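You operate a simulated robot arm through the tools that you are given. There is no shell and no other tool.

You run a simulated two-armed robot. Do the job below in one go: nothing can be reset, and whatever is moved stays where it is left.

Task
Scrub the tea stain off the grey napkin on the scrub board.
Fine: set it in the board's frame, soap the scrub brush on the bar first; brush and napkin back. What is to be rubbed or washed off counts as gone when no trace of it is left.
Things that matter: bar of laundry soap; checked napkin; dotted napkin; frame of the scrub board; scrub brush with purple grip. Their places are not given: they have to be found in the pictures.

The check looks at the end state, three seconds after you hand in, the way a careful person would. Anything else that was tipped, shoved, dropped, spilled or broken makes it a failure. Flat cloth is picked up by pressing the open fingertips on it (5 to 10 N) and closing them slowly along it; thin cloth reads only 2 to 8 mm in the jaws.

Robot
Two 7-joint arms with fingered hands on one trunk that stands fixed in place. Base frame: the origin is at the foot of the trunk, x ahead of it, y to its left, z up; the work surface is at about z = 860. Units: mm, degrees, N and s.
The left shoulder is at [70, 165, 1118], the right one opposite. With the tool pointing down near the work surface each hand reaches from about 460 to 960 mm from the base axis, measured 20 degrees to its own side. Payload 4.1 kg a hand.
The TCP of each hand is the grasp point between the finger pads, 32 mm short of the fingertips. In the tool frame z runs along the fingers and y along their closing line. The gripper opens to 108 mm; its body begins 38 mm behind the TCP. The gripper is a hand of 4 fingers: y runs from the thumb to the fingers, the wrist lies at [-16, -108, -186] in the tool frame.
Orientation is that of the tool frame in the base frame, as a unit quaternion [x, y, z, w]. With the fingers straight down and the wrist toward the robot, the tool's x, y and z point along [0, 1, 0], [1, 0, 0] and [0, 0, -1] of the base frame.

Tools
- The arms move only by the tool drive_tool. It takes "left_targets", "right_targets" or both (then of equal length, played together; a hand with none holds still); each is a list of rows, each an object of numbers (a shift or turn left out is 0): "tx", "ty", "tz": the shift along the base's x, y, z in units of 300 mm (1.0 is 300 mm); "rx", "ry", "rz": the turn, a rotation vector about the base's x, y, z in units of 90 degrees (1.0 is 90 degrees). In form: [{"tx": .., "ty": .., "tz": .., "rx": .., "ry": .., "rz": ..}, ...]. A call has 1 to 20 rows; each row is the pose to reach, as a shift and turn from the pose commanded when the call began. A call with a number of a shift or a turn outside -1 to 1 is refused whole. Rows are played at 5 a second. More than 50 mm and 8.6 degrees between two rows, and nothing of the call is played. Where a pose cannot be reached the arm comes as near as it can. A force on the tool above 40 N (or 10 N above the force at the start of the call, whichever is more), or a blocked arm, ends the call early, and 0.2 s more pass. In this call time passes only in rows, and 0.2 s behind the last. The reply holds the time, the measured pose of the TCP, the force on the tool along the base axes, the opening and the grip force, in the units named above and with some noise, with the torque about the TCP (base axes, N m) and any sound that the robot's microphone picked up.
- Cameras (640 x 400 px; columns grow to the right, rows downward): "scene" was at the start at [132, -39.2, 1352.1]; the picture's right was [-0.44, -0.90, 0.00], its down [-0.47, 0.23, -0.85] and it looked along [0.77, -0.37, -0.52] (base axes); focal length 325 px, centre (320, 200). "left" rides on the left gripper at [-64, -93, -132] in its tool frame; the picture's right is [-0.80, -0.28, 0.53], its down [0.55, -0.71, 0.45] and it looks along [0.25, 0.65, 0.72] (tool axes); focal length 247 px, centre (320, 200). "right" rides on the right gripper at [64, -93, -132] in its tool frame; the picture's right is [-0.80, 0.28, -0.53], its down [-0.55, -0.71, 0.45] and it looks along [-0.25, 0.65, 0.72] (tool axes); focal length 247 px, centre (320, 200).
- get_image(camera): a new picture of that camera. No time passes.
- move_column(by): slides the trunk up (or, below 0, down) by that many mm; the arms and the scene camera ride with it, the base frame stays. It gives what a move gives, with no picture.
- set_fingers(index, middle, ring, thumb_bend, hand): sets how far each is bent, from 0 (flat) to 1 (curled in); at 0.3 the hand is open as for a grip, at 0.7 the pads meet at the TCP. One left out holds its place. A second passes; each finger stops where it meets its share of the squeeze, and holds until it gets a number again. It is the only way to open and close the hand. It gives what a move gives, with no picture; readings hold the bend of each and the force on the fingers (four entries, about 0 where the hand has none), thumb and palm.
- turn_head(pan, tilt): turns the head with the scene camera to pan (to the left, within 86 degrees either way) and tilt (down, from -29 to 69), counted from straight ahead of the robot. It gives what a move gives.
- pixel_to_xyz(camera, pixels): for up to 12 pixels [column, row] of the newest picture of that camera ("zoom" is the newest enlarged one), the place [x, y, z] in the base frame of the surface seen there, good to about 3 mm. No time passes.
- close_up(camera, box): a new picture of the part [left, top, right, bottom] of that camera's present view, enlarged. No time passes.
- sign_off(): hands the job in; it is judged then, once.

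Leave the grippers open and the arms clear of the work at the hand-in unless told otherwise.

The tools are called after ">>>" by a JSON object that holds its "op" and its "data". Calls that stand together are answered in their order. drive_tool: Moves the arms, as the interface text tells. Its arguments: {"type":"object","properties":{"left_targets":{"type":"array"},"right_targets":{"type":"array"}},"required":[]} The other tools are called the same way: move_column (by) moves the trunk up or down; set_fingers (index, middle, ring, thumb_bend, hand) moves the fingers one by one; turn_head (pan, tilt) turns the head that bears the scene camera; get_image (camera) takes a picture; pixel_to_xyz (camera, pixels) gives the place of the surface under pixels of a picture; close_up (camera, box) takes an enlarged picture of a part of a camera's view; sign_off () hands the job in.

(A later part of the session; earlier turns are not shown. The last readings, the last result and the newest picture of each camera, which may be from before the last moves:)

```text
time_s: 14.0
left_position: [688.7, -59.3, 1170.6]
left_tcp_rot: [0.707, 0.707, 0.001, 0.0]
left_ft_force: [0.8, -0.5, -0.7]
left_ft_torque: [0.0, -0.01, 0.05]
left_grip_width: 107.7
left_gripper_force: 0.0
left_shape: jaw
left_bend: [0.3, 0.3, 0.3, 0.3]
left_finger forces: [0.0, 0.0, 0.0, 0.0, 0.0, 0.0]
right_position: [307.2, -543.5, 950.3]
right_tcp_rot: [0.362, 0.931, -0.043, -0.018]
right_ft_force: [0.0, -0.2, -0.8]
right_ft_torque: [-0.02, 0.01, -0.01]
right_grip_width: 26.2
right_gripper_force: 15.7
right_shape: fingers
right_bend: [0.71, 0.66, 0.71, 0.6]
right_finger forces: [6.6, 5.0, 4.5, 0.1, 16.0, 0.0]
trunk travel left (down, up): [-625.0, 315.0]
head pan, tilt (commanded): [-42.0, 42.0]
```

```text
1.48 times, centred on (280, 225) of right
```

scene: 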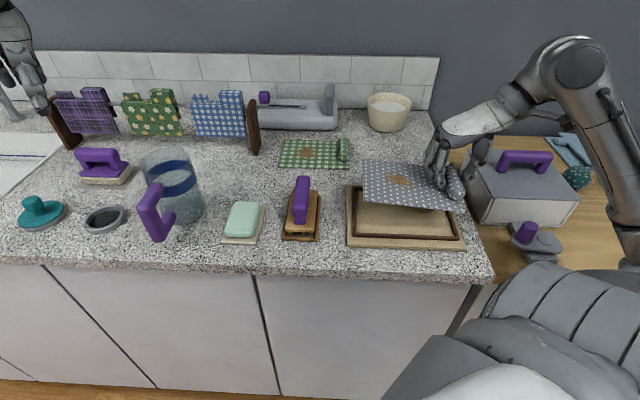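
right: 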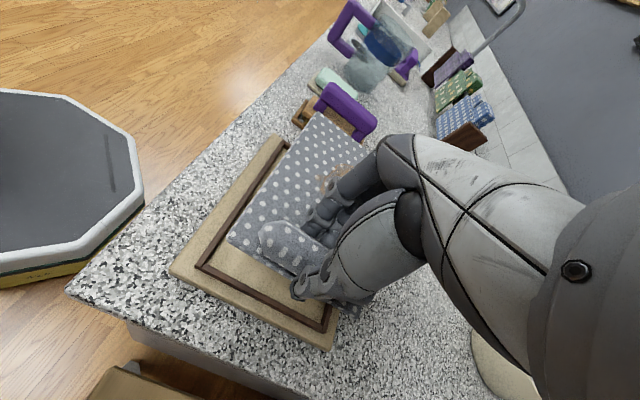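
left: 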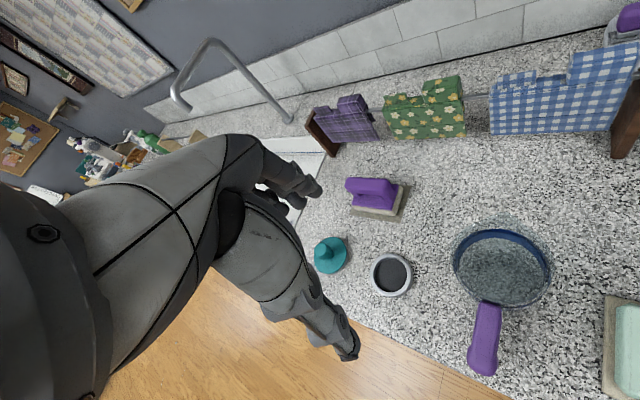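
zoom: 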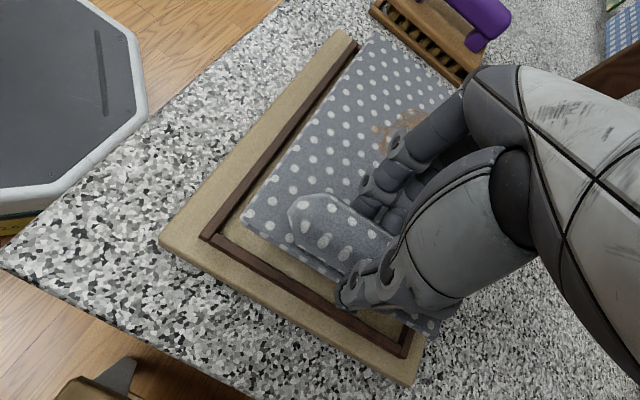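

It is level, with yaw within 1°. Its extents s[15,187], t[544,658] compare with the frame's inner s[5,192], t[535,664], so only a 2–3 mm trim is needed. I'll lower it into the frame gently.

>>> {"op": "drive_tool", "data": {"right_targets": [{"tx": 0.0035, "ty": 0.0083, "tz": -0.03}, {"tx": 0.0035, "ty": 0.0083, "tz": -0.06}, {"tx": 0.0035, "ty": 0.0083, "tz": -0.085}, {"tx": 0.0035, "ty": 0.0083, "tz": -0.1}, {"tx": 0.0035, "ty": 0.0083, "tz": -0.11}]}}

>>> {"op": "close_up", "data": {"camera": "scene", "box": [340, 140, 490, 260]}}

>>> {"op": "close_up", "data": {"camera": "right", "box": [160, 90, 400, 360]}}

```text
time_s: 15.2
left_position: [689.0, -59.6, 1168.8]
left_tcp_rot: [0.707, 0.707, 0.001, 0.0]
left_ft_force: [0.3, -0.4, 0.1]
left_ft_torque: [-0.01, 0.03, 0.03]
left_grip_width: 107.7
left_gripper_force: 0.1
left_shape: jaw
left_bend: [0.3, 0.3, 0.3, 0.3]
left_finger forces: [0.0, 0.0, 0.1, 0.0, 0.0, 0.0]
right_position: [308.3, -540.9, 917.2]
right_tcp_rot: [0.362, 0.931, -0.044, -0.018]
right_ft_force: [0.3, 0.4, -0.9]
right_ft_torque: [-0.02, -0.01, 0.02]
right_grip_width: 26.3
right_gripper_force: 16.4
right_shape: fingers
right_bend: [0.71, 0.66, 0.71, 0.6]
right_finger forces: [6.7, 5.2, 4.6, 0.1, 16.0, 0.0]
trunk travel left (down, up): [-625.0, 315.0]
head pan, tilt (commanded): [-42.0, 42.0]
```

```text
3.33 times, centred on (415, 200) of scene
```

zoom: 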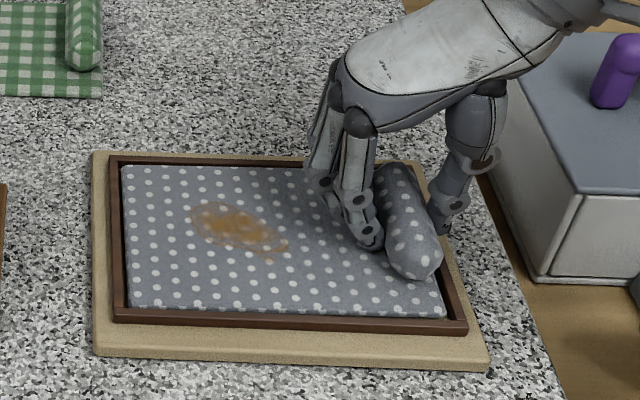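

```text
1.48 times, centred on (280, 225) of right
```

zoom: 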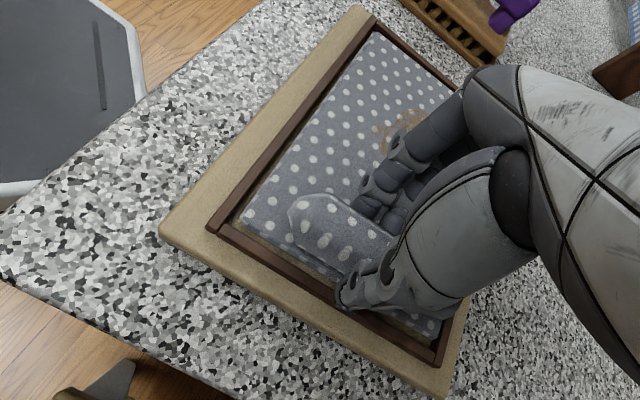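

The napkin is now inside the frame outline. I'll lower the last few millimetres until contact.

>>> {"op": "drive_tool", "data": {"right_targets": [{"tz": -0.005}, {"tz": -0.009}, {"tz": -0.012}]}}

>>> {"op": "close_up", "data": {"camera": "scene", "box": [340, 140, 490, 260]}}

>>> {"op": "pixel_to_xyz", "data": {"camera": "zoom", "pixels": [[130, 172], [135, 300], [430, 308], [250, 180], [250, 280], [200, 230], [350, 280], [145, 240], [300, 300], [410, 295], [440, 312], [280, 330]]}}

```text
time_s: 16.0
left_position: [689.2, -60.1, 1170.0]
left_tcp_rot: [0.707, 0.708, -0.001, 0.001]
left_ft_force: [0.2, -0.5, 0.2]
left_ft_torque: [-0.01, -0.01, -0.01]
left_grip_width: 107.3
left_gripper_force: 0.1
left_shape: jaw
left_bend: [0.3, 0.3, 0.3, 0.3]
left_finger forces: [0.0, 0.1, 0.1, 0.1, 0.0, 0.0]
right_position: [308.8, -540.7, 913.8]
right_tcp_rot: [0.361, 0.931, -0.043, -0.018]
right_ft_force: [0.9, -1.1, 1.7]
right_ft_torque: [0.18, 0.0, -0.02]
right_grip_width: 26.1
right_gripper_force: 18.2
right_shape: fingers
right_bend: [0.71, 0.66, 0.71, 0.6]
right_finger forces: [11.4, 4.8, 3.8, 0.1, 16.5, 0.1]
trunk travel left (down, up): [-625.0, 315.0]
head pan, tilt (commanded): [-42.0, 42.0]
```

```text
3.33 times, centred on (415, 200) of scene
```

zoom: 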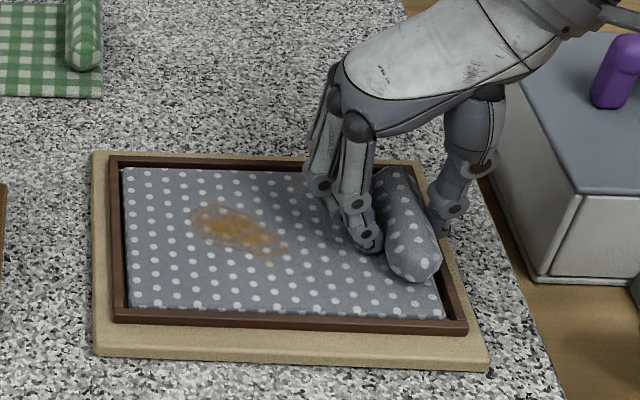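

```text
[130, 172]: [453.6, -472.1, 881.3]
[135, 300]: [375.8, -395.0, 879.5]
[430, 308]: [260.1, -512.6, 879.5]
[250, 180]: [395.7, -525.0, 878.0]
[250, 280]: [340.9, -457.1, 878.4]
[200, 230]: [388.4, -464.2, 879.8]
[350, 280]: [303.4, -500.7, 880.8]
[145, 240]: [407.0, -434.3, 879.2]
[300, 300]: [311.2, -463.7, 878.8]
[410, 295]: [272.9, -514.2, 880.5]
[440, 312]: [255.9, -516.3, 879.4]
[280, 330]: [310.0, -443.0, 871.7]
```

There is contact at 1.7 N and the napkin lies flat inside the frame. I'll release gradually.

>>> {"op": "set_fingers", "data": {"hand": "right", "index": 0.57, "middle": 0.57, "ring": 0.57, "thumb_bend": 0.57}}

>>> {"op": "set_fingers", "data": {"hand": "right", "index": 0.48, "middle": 0.48, "ring": 0.48, "thumb_bend": 0.5}}

>>> {"op": "close_up", "data": {"camera": "scene", "box": [340, 140, 490, 260]}}

```text
time_s: 17.0
left_position: [687.5, -57.8, 1170.6]
left_tcp_rot: [0.707, 0.707, 0.0, 0.001]
left_ft_force: [-0.6, 0.4, 0.5]
left_ft_torque: [0.0, 0.0, 0.02]
left_grip_width: 107.8
left_gripper_force: 0.0
left_shape: jaw
left_bend: [0.3, 0.3, 0.3, 0.3]
left_finger forces: [0.0, 0.0, 0.1, 0.0, 0.0, 0.1]
right_position: [307.4, -539.3, 916.2]
right_tcp_rot: [0.362, 0.931, -0.044, -0.017]
right_ft_force: [-0.6, -5.9, 23.7]
right_ft_torque: [0.08, -0.15, -0.05]
right_grip_width: 31.0
right_gripper_force: 12.1
right_shape: fingers
right_bend: [0.63, 0.58, 0.56, 0.55]
right_finger forces: [17.4, 5.2, 0.1, 0.2, 1.4, 0.0]
trunk travel left (down, up): [-625.0, 315.0]
head pan, tilt (commanded): [-42.0, 42.0]
```

```text
time_s: 18.0
left_position: [686.4, -58.7, 1171.8]
left_tcp_rot: [0.707, 0.707, 0.0, 0.001]
left_ft_force: [0.1, 0.2, 1.2]
left_ft_torque: [0.0, -0.02, -0.01]
left_grip_width: 107.5
left_gripper_force: 0.0
left_shape: jaw
left_bend: [0.3, 0.3, 0.3, 0.3]
left_finger forces: [0.1, 0.1, 0.0, 0.0, 0.0, 0.0]
right_position: [306.5, -540.2, 914.8]
right_tcp_rot: [0.361, 0.932, -0.044, -0.017]
right_ft_force: [-3.6, -6.7, 27.2]
right_ft_torque: [0.06, -0.34, -0.03]
right_grip_width: 38.1
right_gripper_force: 13.7
right_shape: fingers
right_bend: [0.6, 0.52, 0.48, 0.5]
right_finger forces: [13.9, 11.4, 2.1, 0.0, 0.1, 0.0]
trunk travel left (down, up): [-625.0, 315.0]
head pan, tilt (commanded): [-42.0, 42.0]
```

```text
3.33 times, centred on (415, 200) of scene
```

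zoom: 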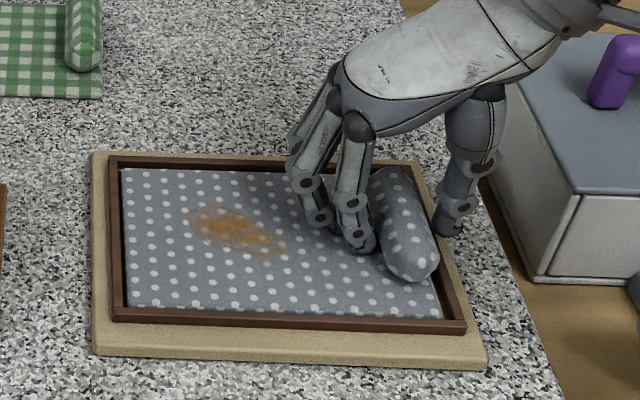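

Opening pressed the index and middle fingers into the cloth (27 N), so I'll raise the hand gently to unload.

>>> {"op": "drive_tool", "data": {"right_targets": [{"tz": 0.01}, {"tz": 0.02}, {"tz": 0.04}]}}

>>> {"op": "close_up", "data": {"camera": "scene", "box": [340, 140, 490, 260]}}

```text
time_s: 18.8
left_position: [688.8, -58.9, 1170.8]
left_tcp_rot: [0.707, 0.707, 0.0, 0.0]
left_ft_force: [0.5, 0.5, -0.1]
left_ft_torque: [-0.02, 0.0, 0.01]
left_grip_width: 107.4
left_gripper_force: 0.0
left_shape: jaw
left_bend: [0.3, 0.3, 0.3, 0.3]
left_finger forces: [0.1, 0.0, 0.1, 0.0, 0.1, 0.0]
right_position: [306.5, -540.2, 926.9]
right_tcp_rot: [0.361, 0.931, -0.043, -0.018]
right_ft_force: [0.6, -0.3, 0.0]
right_ft_torque: [0.0, -0.03, -0.03]
right_grip_width: 58.0
right_gripper_force: 0.0
right_shape: fingers
right_bend: [0.48, 0.48, 0.48, 0.5]
right_finger forces: [0.0, 0.0, 0.0, 0.1, 0.1, 0.0]
trunk travel left (down, up): [-625.0, 315.0]
head pan, tilt (commanded): [-42.0, 42.0]
```

```text
3.33 times, centred on (415, 200) of scene
```

zoom: 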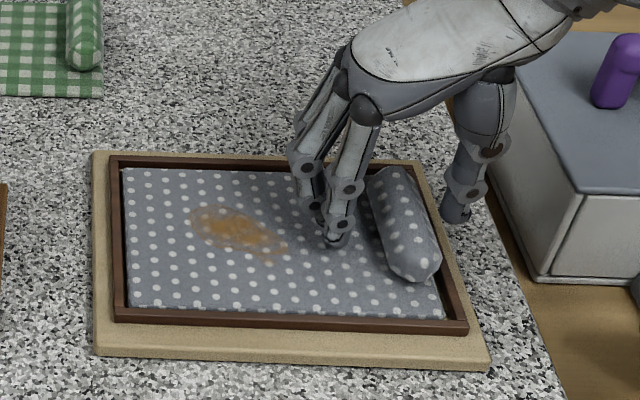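

The napkin is released and lies inside the frame, and the board is unmoved. I'll raise the hand, square up its orientation, and travel over to above the brush grip.

>>> {"op": "drive_tool", "data": {"right_targets": [{"tz": 0.1}, {"tz": 0.22}, {"tz": 0.317, "rx": 0.0424, "ry": -0.0424, "rz": -0.029}, {"tx": 0.05, "ty": 0.055, "tz": 0.317, "rx": 0.0424, "ry": -0.0424, "rz": -0.029}, {"tx": 0.15, "ty": 0.167, "tz": 0.317, "rx": 0.0424, "ry": -0.0424, "rz": -0.029}, {"tx": 0.25, "ty": 0.279, "tz": 0.317, "rx": 0.0424, "ry": -0.0424, "rz": -0.029}, {"tx": 0.35, "ty": 0.39, "tz": 0.317, "rx": 0.0424, "ry": -0.0424, "rz": -0.029}, {"tx": 0.45, "ty": 0.5, "tz": 0.317, "rx": 0.0424, "ry": -0.0424, "rz": -0.029}, {"tx": 0.54, "ty": 0.6, "tz": 0.317, "rx": 0.0424, "ry": -0.0424, "rz": -0.029}, {"tx": 0.593, "ty": 0.661, "tz": 0.317, "rx": 0.0424, "ry": -0.0424, "rz": -0.029}, {"tx": 0.593, "ty": 0.661, "tz": 0.317, "rx": 0.0424, "ry": -0.0424, "rz": -0.029}]}}

>>> {"op": "get_image", "data": {"camera": "scene"}}

>>> {"op": "get_image", "data": {"camera": "right"}}

```text
time_s: 21.2
left_position: [688.1, -60.0, 1169.3]
left_tcp_rot: [0.707, 0.707, 0.0, 0.0]
left_ft_force: [-0.2, -0.2, 0.2]
left_ft_torque: [-0.01, -0.01, -0.04]
left_grip_width: 107.3
left_gripper_force: 0.1
left_shape: jaw
left_bend: [0.3, 0.3, 0.3, 0.3]
left_finger forces: [0.0, 0.0, 0.0, 0.0, 0.0, 0.0]
right_position: [482.3, -343.2, 1022.1]
right_tcp_rot: [0.383, 0.924, 0.0, 0.0]
right_ft_force: [-0.7, 0.1, -0.4]
right_ft_torque: [0.0, 0.0, 0.02]
right_grip_width: 58.2
right_gripper_force: 0.1
right_shape: fingers
right_bend: [0.48, 0.48, 0.48, 0.5]
right_finger forces: [0.0, 0.0, 0.0, 0.0, 0.0, 0.1]
trunk travel left (down, up): [-625.0, 315.0]
head pan, tilt (commanded): [-42.0, 42.0]
```

```text
taken
```

scene: 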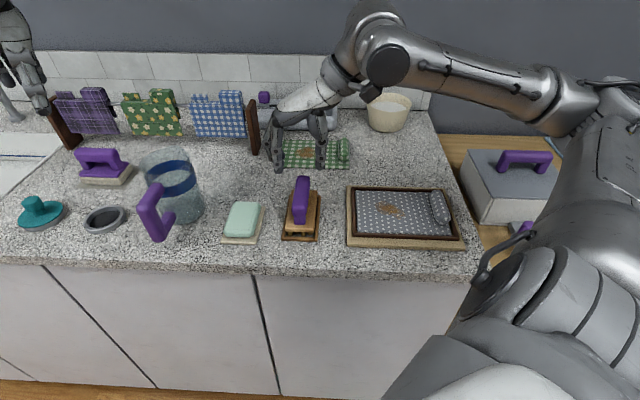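

```text
taken
```

right: 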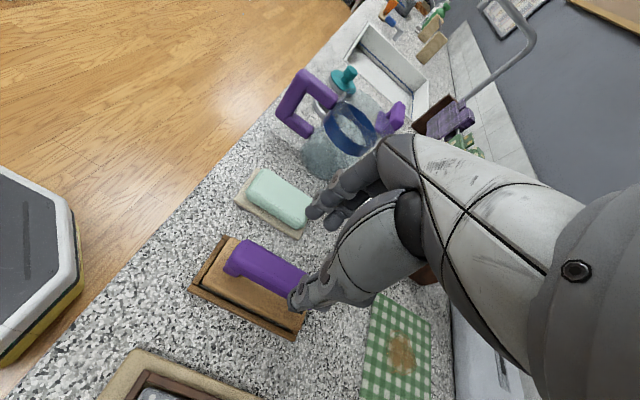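

The hand is above the brush. I'll measure the grip more finely from this view.

>>> {"op": "close_up", "data": {"camera": "right", "box": [180, 160, 340, 350]}}

>>> {"op": "pixel_to_xyz", "data": {"camera": "right", "pixels": [[230, 258], [240, 245], [246, 262], [262, 262], [268, 254], [254, 272], [285, 275], [290, 266], [277, 285], [300, 275], [262, 290], [220, 290]]}}

>>> {"op": "close_up", "data": {"camera": "scene", "box": [230, 90, 350, 250]}}

```text
2.11 times, centred on (260, 255) of right
```

zoom: 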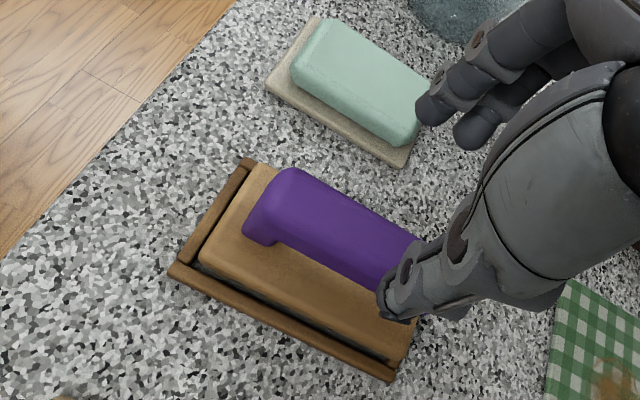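

```text
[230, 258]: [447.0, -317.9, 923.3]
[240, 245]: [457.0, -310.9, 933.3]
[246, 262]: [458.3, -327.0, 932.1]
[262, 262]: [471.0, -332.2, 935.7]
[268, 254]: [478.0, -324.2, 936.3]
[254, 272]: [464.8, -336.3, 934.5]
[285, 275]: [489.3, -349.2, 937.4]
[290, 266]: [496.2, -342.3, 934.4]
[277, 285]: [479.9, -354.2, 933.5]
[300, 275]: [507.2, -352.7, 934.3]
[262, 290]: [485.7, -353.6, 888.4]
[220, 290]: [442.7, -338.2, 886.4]
```

```text
2.50 times, centred on (290, 170) of scene
```

zoom: 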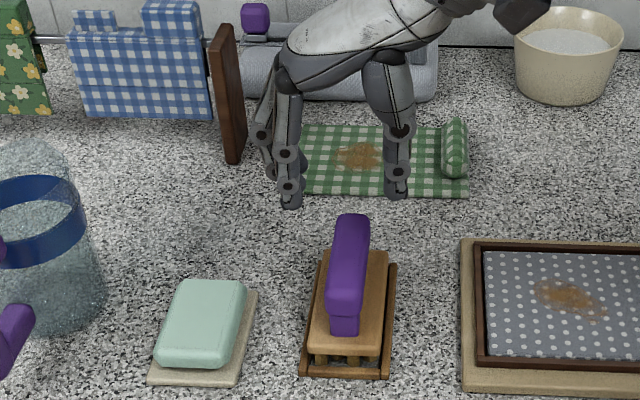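

The bar axis is at about (484.7,-344.7) and is 22 mm wide, with its top at z 936. I'll trim the position and lower to z 926 so the pads take the bar.

>>> {"op": "drive_tool", "data": {"right_targets": [{"tx": -0.0045, "ty": -0.0045, "tz": -0.1}, {"tx": -0.0045, "ty": -0.0045, "tz": -0.2}, {"tx": -0.0045, "ty": -0.0045, "tz": -0.25}, {"tx": -0.0045, "ty": -0.0045, "tz": -0.29}, {"tx": -0.0045, "ty": -0.0045, "tz": -0.313}, {"tx": -0.0045, "ty": -0.0045, "tz": -0.313}]}}

>>> {"op": "close_up", "data": {"camera": "scene", "box": [230, 120, 350, 250]}}

>>> {"op": "close_up", "data": {"camera": "right", "box": [180, 160, 400, 350]}}

```text
time_s: 22.6
left_position: [688.3, -59.2, 1169.6]
left_tcp_rot: [0.707, 0.707, 0.0, 0.0]
left_ft_force: [-0.6, -0.4, -0.4]
left_ft_torque: [0.02, -0.02, 0.03]
left_grip_width: 107.5
left_gripper_force: 0.1
left_shape: jaw
left_bend: [0.3, 0.3, 0.3, 0.3]
left_finger forces: [0.0, 0.0, 0.0, 0.0, 0.0, 0.0]
right_position: [483.3, -344.9, 925.6]
right_tcp_rot: [0.383, 0.924, -0.001, 0.0]
right_ft_force: [-0.1, -0.5, -0.1]
right_ft_torque: [-0.01, 0.02, -0.01]
right_grip_width: 58.1
right_gripper_force: 0.1
right_shape: fingers
right_bend: [0.48, 0.48, 0.48, 0.5]
right_finger forces: [0.1, 0.1, 0.0, 0.0, 0.0, 0.0]
trunk travel left (down, up): [-625.0, 315.0]
head pan, tilt (commanded): [-42.0, 42.0]
```

```text
3.08 times, centred on (290, 185) of scene
```

zoom: 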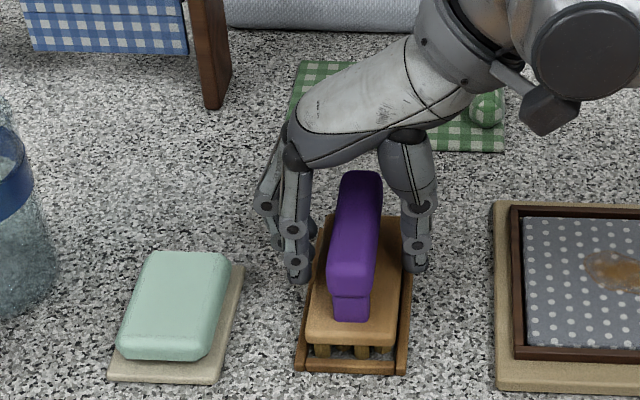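

```text
2.11 times, centred on (290, 255) of right
```

zoom: 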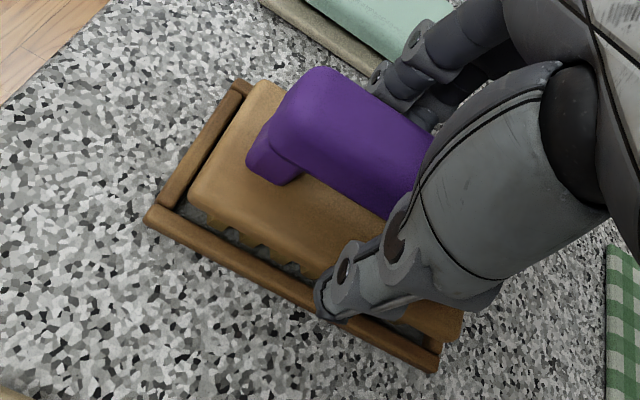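

The hand straddles the grip. I'll close in steps.

>>> {"op": "set_fingers", "data": {"hand": "right", "index": 0.57, "middle": 0.57, "ring": 0.57, "thumb_bend": 0.57}}

>>> {"op": "set_fingers", "data": {"hand": "right", "index": 0.64, "middle": 0.64, "ring": 0.64, "thumb_bend": 0.64}}

>>> {"op": "close_up", "data": {"camera": "scene", "box": [230, 120, 350, 250]}}

```text
time_s: 23.6
left_position: [689.1, -58.5, 1169.2]
left_tcp_rot: [0.707, 0.707, 0.0, -0.001]
left_ft_force: [-0.4, -0.3, -0.2]
left_ft_torque: [0.01, -0.03, 0.04]
left_grip_width: 107.7
left_gripper_force: 0.1
left_shape: jaw
left_bend: [0.3, 0.3, 0.3, 0.3]
left_finger forces: [0.1, 0.0, 0.0, 0.1, 0.0, 0.0]
right_position: [483.5, -345.3, 926.4]
right_tcp_rot: [0.382, 0.924, 0.0, 0.0]
right_ft_force: [0.4, -0.1, -0.4]
right_ft_torque: [-0.02, -0.04, 0.02]
right_grip_width: 40.0
right_gripper_force: 0.1
right_shape: fingers
right_bend: [0.56, 0.56, 0.56, 0.56]
right_finger forces: [0.1, 0.1, 0.0, 0.1, 0.1, 0.1]
trunk travel left (down, up): [-625.0, 315.0]
head pan, tilt (commanded): [-42.0, 42.0]
```

```text
time_s: 24.6
left_position: [688.6, -59.3, 1169.2]
left_tcp_rot: [0.707, 0.707, -0.001, 0.0]
left_ft_force: [-0.3, 0.9, -0.1]
left_ft_torque: [0.02, -0.01, -0.01]
left_grip_width: 107.5
left_gripper_force: 0.0
left_shape: jaw
left_bend: [0.3, 0.3, 0.3, 0.3]
left_finger forces: [0.0, 0.0, 0.0, 0.1, 0.0, 0.0]
right_position: [483.1, -345.3, 925.6]
right_tcp_rot: [0.383, 0.924, 0.0, 0.0]
right_ft_force: [-1.0, 0.3, 0.0]
right_ft_torque: [-0.02, 0.03, 0.0]
right_grip_width: 23.1
right_gripper_force: 1.9
right_shape: fingers
right_bend: [0.63, 0.64, 0.63, 0.62]
right_finger forces: [1.2, 0.1, 0.9, 0.0, 2.0, 0.1]
trunk travel left (down, up): [-625.0, 315.0]
head pan, tilt (commanded): [-42.0, 42.0]
```

```text
3.08 times, centred on (290, 185) of scene
```

zoom: 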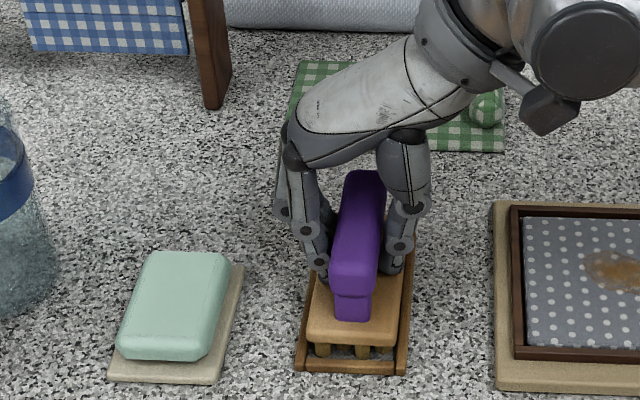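

There is contact at 23 mm. I'll squeeze firmly and then lift straight up out of the stand.

>>> {"op": "set_fingers", "data": {"hand": "right", "index": 0.76, "middle": 0.76, "ring": 0.76, "thumb_bend": 0.76}}

>>> {"op": "drive_tool", "data": {"right_targets": [{"tz": 0.03}, {"tz": 0.08}, {"tz": 0.14}, {"tz": 0.2}, {"tz": 0.2}]}}

>>> {"op": "close_up", "data": {"camera": "scene", "box": [220, 90, 360, 250]}}

>>> {"op": "get_image", "data": {"camera": "right"}}

```text
time_s: 25.6
left_position: [689.3, -59.1, 1169.3]
left_tcp_rot: [0.707, 0.707, 0.0, 0.0]
left_ft_force: [0.3, -0.1, 0.5]
left_ft_torque: [0.0, -0.01, -0.02]
left_grip_width: 107.4
left_gripper_force: 0.0
left_shape: jaw
left_bend: [0.3, 0.3, 0.3, 0.3]
left_finger forces: [0.0, 0.0, 0.1, 0.0, 0.0, 0.1]
right_position: [483.8, -345.7, 926.4]
right_tcp_rot: [0.383, 0.924, -0.001, 0.0]
right_ft_force: [-0.2, -0.3, 0.0]
right_ft_torque: [0.0, 0.02, 0.03]
right_grip_width: 13.3
right_gripper_force: 24.4
right_shape: fingers
right_bend: [0.75, 0.75, 0.74, 0.66]
right_finger forces: [9.7, 4.5, 8.0, 0.0, 24.6, 0.0]
trunk travel left (down, up): [-625.0, 315.0]
head pan, tilt (commanded): [-42.0, 42.0]
```

```text
time_s: 26.8
left_position: [689.3, -60.4, 1169.9]
left_tcp_rot: [0.707, 0.707, -0.001, -0.001]
left_ft_force: [-0.5, 0.4, 0.0]
left_ft_torque: [0.02, 0.0, -0.01]
left_grip_width: 107.7
left_gripper_force: 0.0
left_shape: jaw
left_bend: [0.3, 0.3, 0.3, 0.3]
left_finger forces: [0.1, 0.0, 0.0, 0.0, 0.0, 0.0]
right_position: [484.0, -343.0, 987.2]
right_tcp_rot: [0.382, 0.924, 0.0, 0.0]
right_ft_force: [-0.2, -0.1, -0.4]
right_ft_torque: [0.01, -0.01, 0.01]
right_grip_width: 13.3
right_gripper_force: 23.2
right_shape: fingers
right_bend: [0.75, 0.75, 0.74, 0.66]
right_finger forces: [9.8, 4.3, 7.6, 0.0, 24.1, 0.1]
trunk travel left (down, up): [-625.0, 315.0]
head pan, tilt (commanded): [-42.0, 42.0]
```

```text
2.50 times, centred on (290, 170) of scene
```

zoom: 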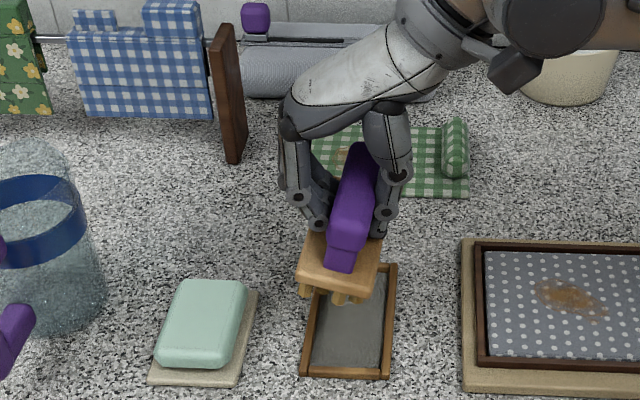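

```text
taken
```

right: 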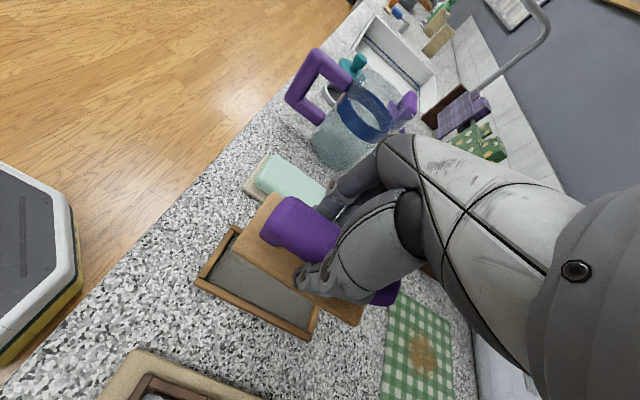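

The brush is out, but it seems somewhat rotated in the grip. I'll measure the orientation of its block.

>>> {"op": "close_up", "data": {"camera": "scene", "box": [270, 140, 340, 220]}}

>>> {"op": "pixel_to_xyz", "data": {"camera": "zoom", "pixels": [[230, 300], [400, 330], [415, 240], [250, 215], [320, 300], [340, 230], [360, 40], [345, 150], [310, 345], [235, 335], [390, 365], [320, 240]]}}

>>> {"op": "close_up", "data": {"camera": "right", "box": [180, 160, 420, 360]}}

```text
5.00 times, centred on (305, 180) of scene
```

zoom: 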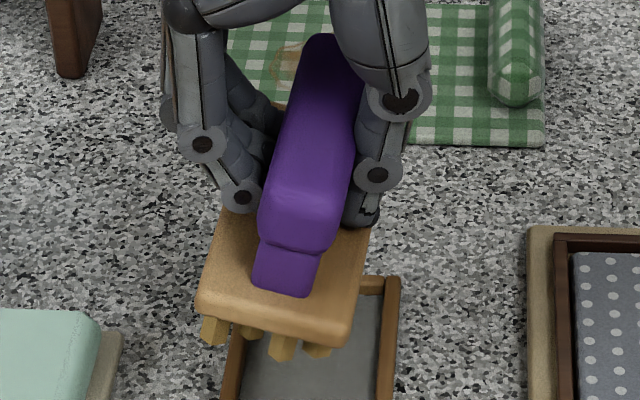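

```text
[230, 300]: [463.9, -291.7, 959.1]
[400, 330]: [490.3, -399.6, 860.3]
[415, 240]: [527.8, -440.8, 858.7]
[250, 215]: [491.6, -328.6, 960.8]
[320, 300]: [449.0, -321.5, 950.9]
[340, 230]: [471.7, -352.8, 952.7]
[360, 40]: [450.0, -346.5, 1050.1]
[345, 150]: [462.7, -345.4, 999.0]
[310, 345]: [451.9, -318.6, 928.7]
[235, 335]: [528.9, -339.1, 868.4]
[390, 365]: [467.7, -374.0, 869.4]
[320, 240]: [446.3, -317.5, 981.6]
```

```text
2.00 times, centred on (300, 260) of right
```

zoom: 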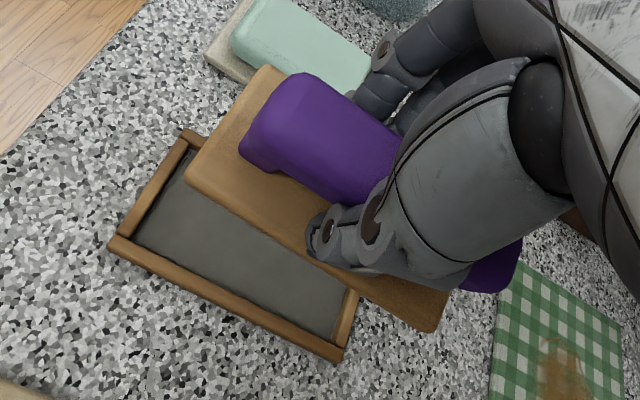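

The block seems rolled about 14° (right side low) with some yaw. I'll refine this using the hand camera view.

>>> {"op": "pixel_to_xyz", "data": {"camera": "zoom", "pixels": [[266, 74], [193, 170], [435, 322], [230, 120], [225, 195], [280, 232], [400, 300], [420, 310], [250, 150], [235, 180], [200, 180], [210, 150]]}}

>>> {"op": "pixel_to_xyz", "data": {"camera": "zoom", "pixels": [[310, 80], [350, 130], [280, 150], [320, 180], [260, 120], [330, 110], [300, 125], [370, 160], [490, 265], [255, 165], [505, 280], [390, 150]]}}

```text
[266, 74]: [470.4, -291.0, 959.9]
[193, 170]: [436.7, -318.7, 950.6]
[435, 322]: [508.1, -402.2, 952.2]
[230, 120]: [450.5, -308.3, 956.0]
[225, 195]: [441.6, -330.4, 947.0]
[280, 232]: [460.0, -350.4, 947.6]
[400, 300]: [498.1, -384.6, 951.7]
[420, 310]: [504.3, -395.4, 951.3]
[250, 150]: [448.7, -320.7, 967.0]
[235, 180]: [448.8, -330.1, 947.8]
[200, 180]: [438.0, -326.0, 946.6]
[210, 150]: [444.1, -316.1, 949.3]
```

```text
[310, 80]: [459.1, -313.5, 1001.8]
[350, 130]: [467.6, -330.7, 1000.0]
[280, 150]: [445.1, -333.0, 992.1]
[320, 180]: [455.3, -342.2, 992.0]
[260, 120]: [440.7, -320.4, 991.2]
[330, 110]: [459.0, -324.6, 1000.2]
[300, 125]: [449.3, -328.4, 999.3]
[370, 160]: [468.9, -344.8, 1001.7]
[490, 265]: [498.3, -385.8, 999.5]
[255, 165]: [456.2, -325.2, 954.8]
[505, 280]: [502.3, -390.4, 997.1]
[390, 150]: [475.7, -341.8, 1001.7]
```

The block is yawed about -5°, rolled about 14.6° with the right side low, and pitched about 2°. I'll tilt the hand to level and square the brush, then re-measure.

>>> {"op": "drive_tool", "data": {"right_targets": [{"rx": -0.033, "ry": 0.043, "rz": 0.0185, "tz": 0.05}, {"rx": -0.066, "ry": 0.087, "rz": 0.037, "tz": 0.1}, {"rx": -0.099, "ry": 0.13, "rz": 0.0556, "tz": 0.12}, {"rx": -0.099, "ry": 0.13, "rz": 0.0556, "tz": 0.12}]}}

>>> {"op": "close_up", "data": {"camera": "right", "box": [180, 160, 420, 360]}}

>>> {"op": "close_up", "data": {"camera": "scene", "box": [260, 120, 340, 220]}}

```text
time_s: 27.8
left_position: [688.5, -58.7, 1169.5]
left_tcp_rot: [0.707, 0.707, 0.0, 0.0]
left_ft_force: [0.0, -0.1, 0.5]
left_ft_torque: [0.0, 0.0, 0.0]
left_grip_width: 107.6
left_gripper_force: 0.0
left_shape: jaw
left_bend: [0.3, 0.3, 0.3, 0.3]
left_finger forces: [0.0, 0.0, 0.1, 0.0, 0.0, 0.0]
right_position: [482.6, -344.3, 1023.2]
right_tcp_rot: [0.339, 0.932, -0.111, -0.065]
right_ft_force: [-1.0, 0.6, -0.8]
right_ft_torque: [0.01, 0.01, 0.02]
right_grip_width: 12.9
right_gripper_force: 22.6
right_shape: fingers
right_bend: [0.75, 0.75, 0.74, 0.66]
right_finger forces: [9.5, 4.1, 7.1, 0.1, 23.2, 0.0]
trunk travel left (down, up): [-625.0, 315.0]
head pan, tilt (commanded): [-42.0, 42.0]
```

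```text
2.00 times, centred on (300, 260) of right
```

zoom: 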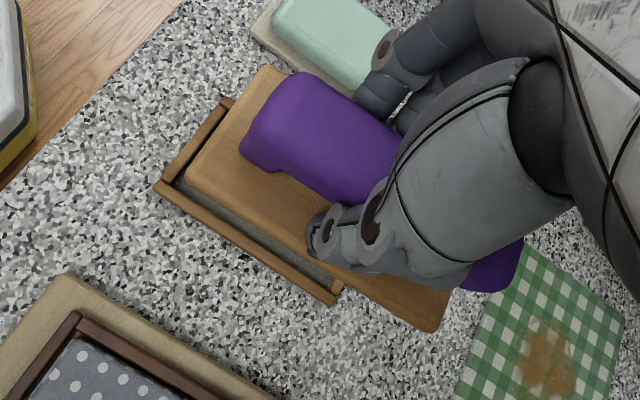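

```text
4.00 times, centred on (300, 170) of scene
```

zoom: 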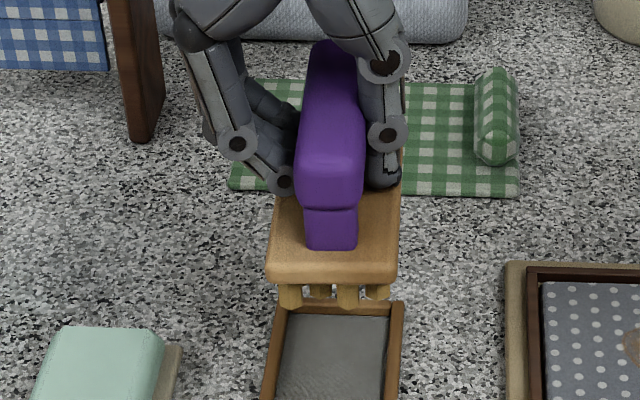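

The brush looks squared up. I'll measure its corners again in both views.

>>> {"op": "pixel_to_xyz", "data": {"camera": "zoom", "pixels": [[272, 265], [390, 268], [398, 205], [280, 205], [330, 268], [290, 292], [375, 292], [350, 298], [325, 100], [325, 190], [330, 150], [318, 290]]}}

>>> {"op": "pixel_to_xyz", "data": {"camera": "right", "pixels": [[312, 197], [277, 244], [397, 321], [295, 222], [300, 272], [330, 290], [380, 308], [290, 255], [300, 210], [390, 315], [335, 205], [320, 225]]}}

```text
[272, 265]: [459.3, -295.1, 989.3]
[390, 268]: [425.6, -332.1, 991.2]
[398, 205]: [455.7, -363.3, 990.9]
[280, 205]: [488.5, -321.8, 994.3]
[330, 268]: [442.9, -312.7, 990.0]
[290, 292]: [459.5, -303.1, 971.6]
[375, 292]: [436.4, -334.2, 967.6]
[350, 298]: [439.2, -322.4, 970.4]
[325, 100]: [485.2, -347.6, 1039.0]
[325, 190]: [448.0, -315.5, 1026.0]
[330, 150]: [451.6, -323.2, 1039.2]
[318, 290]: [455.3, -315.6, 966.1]
```

```text
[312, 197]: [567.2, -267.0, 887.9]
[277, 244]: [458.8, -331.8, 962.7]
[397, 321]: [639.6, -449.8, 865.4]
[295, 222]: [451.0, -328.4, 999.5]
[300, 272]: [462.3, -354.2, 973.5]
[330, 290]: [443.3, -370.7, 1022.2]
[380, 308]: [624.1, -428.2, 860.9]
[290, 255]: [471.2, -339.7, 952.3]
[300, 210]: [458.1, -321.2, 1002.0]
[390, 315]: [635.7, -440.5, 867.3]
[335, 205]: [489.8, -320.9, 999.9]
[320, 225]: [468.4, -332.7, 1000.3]
```

The brush is now level and square, sitting about 7 mm to the right of the TCP. Before moving to the soap I'll check how close the jug and its handle are.

>>> {"op": "get_image", "data": {"camera": "scene"}}

>>> {"op": "pixel_to_xyz", "data": {"camera": "scene", "pixels": [[160, 190], [155, 235], [172, 218], [150, 210], [195, 185], [200, 205], [190, 165], [145, 165], [243, 222], [252, 225], [235, 215], [250, 207]]}}

```text
taken
```

scene: 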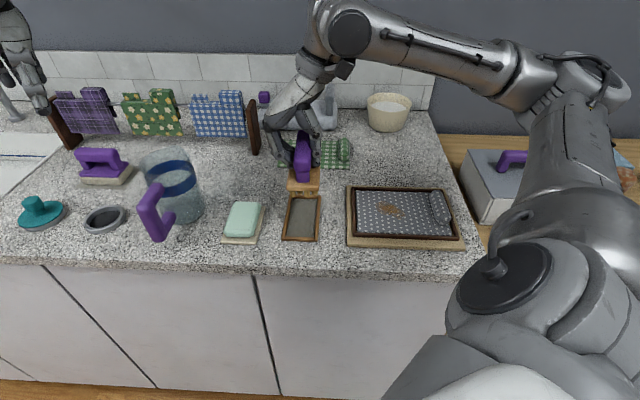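

```text
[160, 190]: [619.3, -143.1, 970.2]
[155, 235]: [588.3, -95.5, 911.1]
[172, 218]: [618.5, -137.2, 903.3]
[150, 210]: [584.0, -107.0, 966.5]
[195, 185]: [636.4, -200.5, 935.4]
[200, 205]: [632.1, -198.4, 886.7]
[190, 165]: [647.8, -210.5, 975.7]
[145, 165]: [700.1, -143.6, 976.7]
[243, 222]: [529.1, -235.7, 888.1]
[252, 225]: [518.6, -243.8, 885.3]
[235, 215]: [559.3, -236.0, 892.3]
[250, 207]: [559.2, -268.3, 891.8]
```

The jug's right side is at s≈-305, well away from the soap (s -235…-194), so there is room. I'll carry the brush over the soap, slightly to its right half, and come down to just above it.

>>> {"op": "drive_tool", "data": {"right_targets": [{"tx": 0.04, "ty": 0.07}, {"tx": 0.1, "ty": 0.163}, {"tx": 0.16, "ty": 0.26}, {"tx": 0.2, "ty": 0.325}, {"tx": 0.2087, "ty": 0.3407}, {"tx": 0.2087, "ty": 0.3407, "tz": -0.08}, {"tx": 0.2087, "ty": 0.3407, "tz": -0.16}, {"tx": 0.2087, "ty": 0.3407, "tz": -0.2}, {"tx": 0.2087, "ty": 0.3407, "tz": -0.2}]}}

>>> {"op": "get_image", "data": {"camera": "scene"}}

>>> {"op": "close_up", "data": {"camera": "scene", "box": [190, 120, 310, 260]}}

>>> {"op": "get_image", "data": {"camera": "right"}}

```text
time_s: 29.8
left_position: [689.7, -59.1, 1169.7]
left_tcp_rot: [0.707, 0.707, 0.001, 0.0]
left_ft_force: [-0.1, 0.0, -0.1]
left_ft_torque: [-0.02, 0.0, 0.02]
left_grip_width: 107.7
left_gripper_force: 0.1
left_shape: jaw
left_bend: [0.3, 0.3, 0.3, 0.3]
left_finger forces: [0.0, 0.0, 0.1, 0.0, 0.0, 0.1]
right_position: [545.7, -241.5, 961.8]
right_tcp_rot: [0.339, 0.932, -0.111, -0.065]
right_ft_force: [0.3, 0.5, -1.4]
right_ft_torque: [0.0, 0.02, -0.01]
right_grip_width: 12.7
right_gripper_force: 21.3
right_shape: fingers
right_bend: [0.75, 0.75, 0.74, 0.66]
right_finger forces: [9.2, 4.0, 6.5, 0.0, 22.5, 0.1]
trunk travel left (down, up): [-625.0, 315.0]
head pan, tilt (commanded): [-42.0, 42.0]
```

```text
taken
```

scene: 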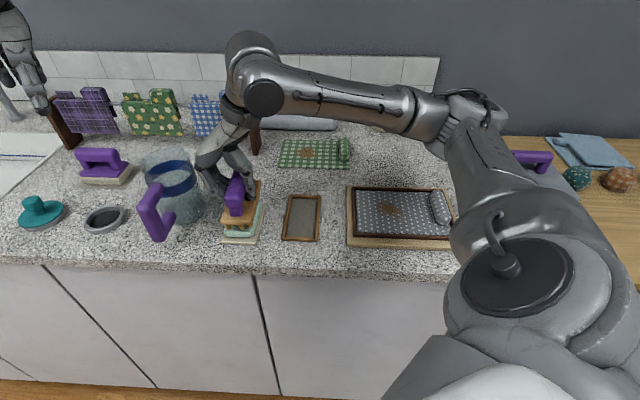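

```text
2.86 times, centred on (250, 190) of scene
```

zoom: 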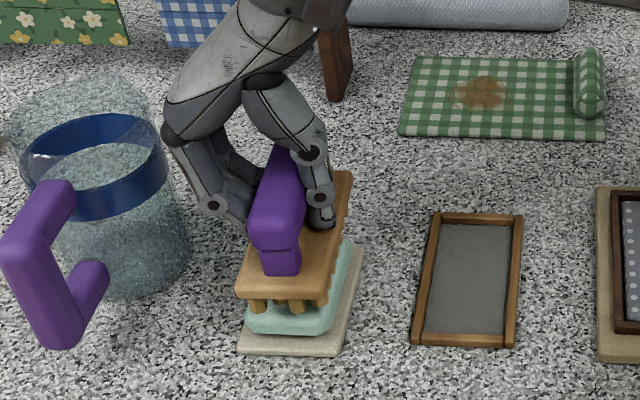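

```text
taken
```

right: 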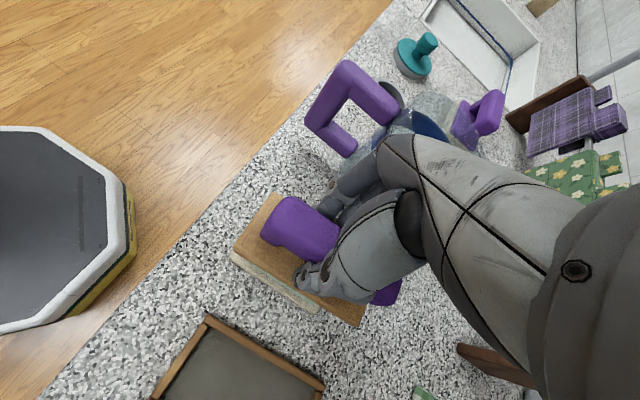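

The brush is just above the soap and clear of the jug. I'll lower in small steps until I feel light contact.

>>> {"op": "drive_tool", "data": {"right_targets": [{"tz": -0.012}, {"tz": -0.022}, {"tz": -0.03}, {"tz": -0.035}]}}

>>> {"op": "close_up", "data": {"camera": "scene", "box": [190, 150, 290, 260]}}

```text
time_s: 30.8
left_position: [689.4, -58.9, 1168.9]
left_tcp_rot: [0.707, 0.707, 0.0, 0.0]
left_ft_force: [-0.1, -0.1, 0.1]
left_ft_torque: [0.01, 0.0, 0.01]
left_grip_width: 107.3
left_gripper_force: 0.1
left_shape: jaw
left_bend: [0.3, 0.3, 0.3, 0.3]
left_finger forces: [0.1, 0.0, 0.0, 0.0, 0.0, 0.0]
right_position: [546.0, -242.2, 952.8]
right_tcp_rot: [0.339, 0.932, -0.111, -0.065]
right_ft_force: [-0.6, 0.1, -1.1]
right_ft_torque: [-0.02, -0.05, -0.03]
right_grip_width: 12.6
right_gripper_force: 21.1
right_shape: fingers
right_bend: [0.75, 0.75, 0.74, 0.66]
right_finger forces: [9.3, 3.9, 6.3, 0.1, 22.4, 0.0]
trunk travel left (down, up): [-625.0, 315.0]
head pan, tilt (commanded): [-42.0, 42.0]
```

```text
3.64 times, centred on (240, 205) of scene
```

zoom: 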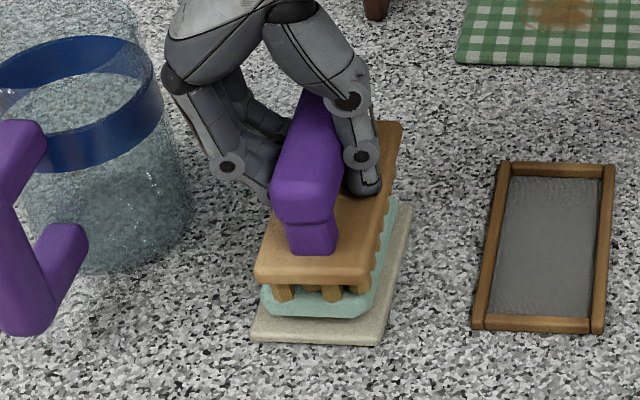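

There is no contact yet, since Fz is only the brush's weight. I'll go a little lower.

>>> {"op": "drive_tool", "data": {"right_targets": [{"tz": -0.005}, {"tz": -0.01}, {"tz": -0.014}]}}

```text
time_s: 31.6
left_position: [688.3, -59.0, 1171.0]
left_tcp_rot: [0.707, 0.707, 0.0, 0.0]
left_ft_force: [-0.5, 1.2, -0.5]
left_ft_torque: [0.03, -0.02, -0.02]
left_grip_width: 107.8
left_gripper_force: 0.0
left_shape: jaw
left_bend: [0.3, 0.3, 0.3, 0.3]
left_finger forces: [0.0, 0.0, 0.0, 0.0, 0.0, 0.0]
right_position: [546.9, -242.0, 948.3]
right_tcp_rot: [0.339, 0.932, -0.112, -0.064]
right_ft_force: [-1.1, -0.6, 1.4]
right_ft_torque: [0.05, 0.05, 0.02]
right_grip_width: 11.8
right_gripper_force: 20.3
right_shape: fingers
right_bend: [0.75, 0.75, 0.74, 0.67]
right_finger forces: [8.2, 3.6, 6.7, 0.0, 22.4, 0.0]
trunk travel left (down, up): [-625.0, 315.0]
head pan, tilt (commanded): [-42.0, 42.0]
```

There is light contact now. I'll press about 1 mm more and rub gently back and forth along the soap's length, checking that the soap stays put.

>>> {"op": "drive_tool", "data": {"right_targets": [{"tz": -0.004}, {"tx": 0.0165, "ty": -0.0165, "tz": -0.004}, {"tx": 0.033, "ty": -0.033, "tz": -0.004}, {"tx": 0.0165, "ty": -0.0165, "tz": -0.004}, {"tz": -0.004}, {"tx": -0.0165, "ty": 0.0165, "tz": -0.004}, {"tx": -0.033, "ty": 0.033, "tz": -0.004}, {"tx": -0.0165, "ty": 0.0165, "tz": -0.004}, {"tz": -0.004}]}}

>>> {"op": "close_up", "data": {"camera": "scene", "box": [190, 150, 290, 260]}}

```text
time_s: 33.6
left_position: [689.0, -58.5, 1169.7]
left_tcp_rot: [0.707, 0.707, 0.0, -0.001]
left_ft_force: [-0.5, -0.5, -0.4]
left_ft_torque: [0.02, -0.01, 0.0]
left_grip_width: 107.7
left_gripper_force: 0.0
left_shape: jaw
left_bend: [0.3, 0.3, 0.3, 0.3]
left_finger forces: [0.1, 0.0, 0.0, 0.1, 0.0, 0.1]
right_position: [546.9, -241.6, 946.9]
right_tcp_rot: [0.338, 0.932, -0.11, -0.065]
right_ft_force: [0.0, 0.2, 2.3]
right_ft_torque: [0.09, 0.13, -0.05]
right_grip_width: 9.4
right_gripper_force: 19.7
right_shape: fingers
right_bend: [0.75, 0.75, 0.75, 0.69]
right_finger forces: [10.0, 2.9, 6.8, 0.0, 19.3, 0.0]
trunk travel left (down, up): [-625.0, 315.0]
head pan, tilt (commanded): [-42.0, 42.0]
```

```text
3.64 times, centred on (240, 205) of scene
```

zoom: 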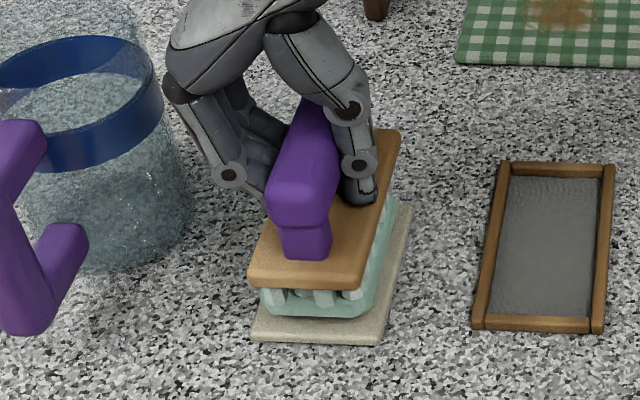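

The bristles have turned pale from soap and the soap has stayed in place. I'll do another short rub shifted slightly left so the right-hand bristle rows get soap too.

>>> {"op": "drive_tool", "data": {"right_targets": [{"tx": 0.012, "ty": 0.012}, {"tx": 0.0235, "ty": 0.0235}, {"tx": 0.04, "ty": 0.007}, {"tx": 0.0535, "ty": -0.0065}, {"tx": 0.04, "ty": 0.007}, {"tx": 0.0235, "ty": 0.0235}, {"tx": 0.007, "ty": 0.04}, {"tx": -0.0065, "ty": 0.0535}, {"tx": 0.007, "ty": 0.04}, {"tx": 0.0235, "ty": 0.0235}, {"tx": 0.0235, "ty": 0.0235, "tz": 0.03}, {"tx": 0.0235, "ty": 0.0235, "tz": 0.1}, {"tx": 0.0235, "ty": 0.0235, "tz": 0.2}, {"tx": 0.0235, "ty": 0.0235, "tz": 0.2}]}}

>>> {"op": "close_up", "data": {"camera": "scene", "box": [180, 120, 300, 260]}}

>>> {"op": "close_up", "data": {"camera": "right", "box": [180, 160, 420, 360]}}

```text
time_s: 36.6
left_position: [689.2, -59.6, 1168.4]
left_tcp_rot: [0.707, 0.707, 0.0, 0.0]
left_ft_force: [-0.5, 1.1, -0.7]
left_ft_torque: [0.02, 0.02, 0.02]
left_grip_width: 107.5
left_gripper_force: 0.0
left_shape: jaw
left_bend: [0.3, 0.3, 0.3, 0.3]
left_finger forces: [0.0, 0.0, 0.0, 0.0, 0.1, 0.0]
right_position: [556.0, -235.6, 1008.0]
right_tcp_rot: [0.339, 0.932, -0.111, -0.065]
right_ft_force: [1.1, 0.1, -0.7]
right_ft_torque: [0.01, 0.01, -0.01]
right_grip_width: 9.4
right_gripper_force: 19.1
right_shape: fingers
right_bend: [0.75, 0.75, 0.75, 0.69]
right_finger forces: [11.5, 2.4, 5.1, 0.0, 18.7, 0.1]
trunk travel left (down, up): [-625.0, 315.0]
head pan, tilt (commanded): [-42.0, 42.0]
```

```text
2.86 times, centred on (240, 190) of scene
```

zoom: 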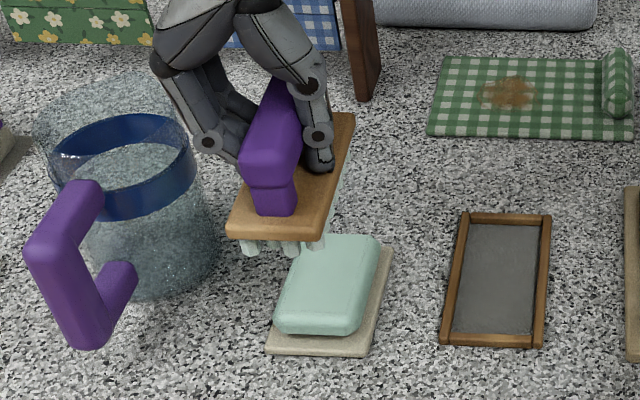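

```text
2.00 times, centred on (300, 260) of right
```

zoom: 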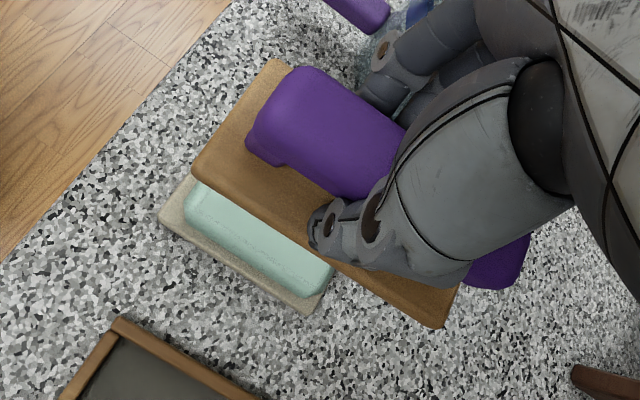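

The bristles are fully coated and the soap and tray haven't shifted. I'll re-measure the brush's attitude in the hand before scrubbing.

>>> {"op": "close_up", "data": {"camera": "scene", "box": [210, 140, 290, 220]}}

>>> {"op": "close_up", "data": {"camera": "right", "box": [180, 160, 420, 360]}}

>>> {"op": "pixel_to_xyz", "data": {"camera": "zoom", "pixels": [[278, 68], [199, 170], [436, 322], [240, 118], [230, 192], [280, 225], [400, 298], [265, 90], [215, 175], [420, 312], [255, 150], [300, 220]]}}

```text
5.00 times, centred on (250, 180) of scene
```

zoom: 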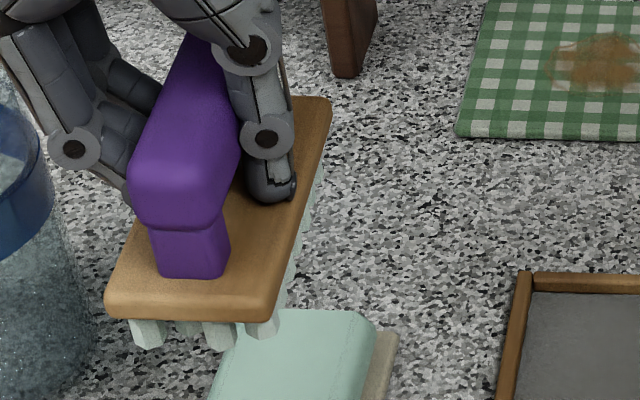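

```text
2.00 times, centred on (300, 260) of right
```

zoom: 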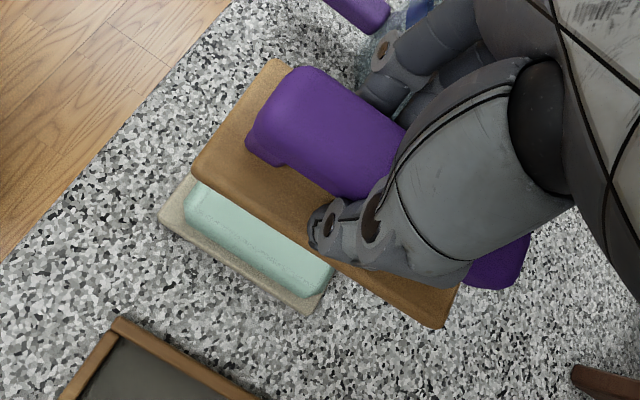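

```text
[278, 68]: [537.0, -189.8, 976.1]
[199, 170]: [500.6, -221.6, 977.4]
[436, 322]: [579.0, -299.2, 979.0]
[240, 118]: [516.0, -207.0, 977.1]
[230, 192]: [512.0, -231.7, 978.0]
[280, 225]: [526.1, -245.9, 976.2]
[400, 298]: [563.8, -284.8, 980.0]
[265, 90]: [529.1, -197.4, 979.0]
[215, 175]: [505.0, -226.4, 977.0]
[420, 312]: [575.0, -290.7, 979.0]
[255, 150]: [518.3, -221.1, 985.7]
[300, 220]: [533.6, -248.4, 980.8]
```

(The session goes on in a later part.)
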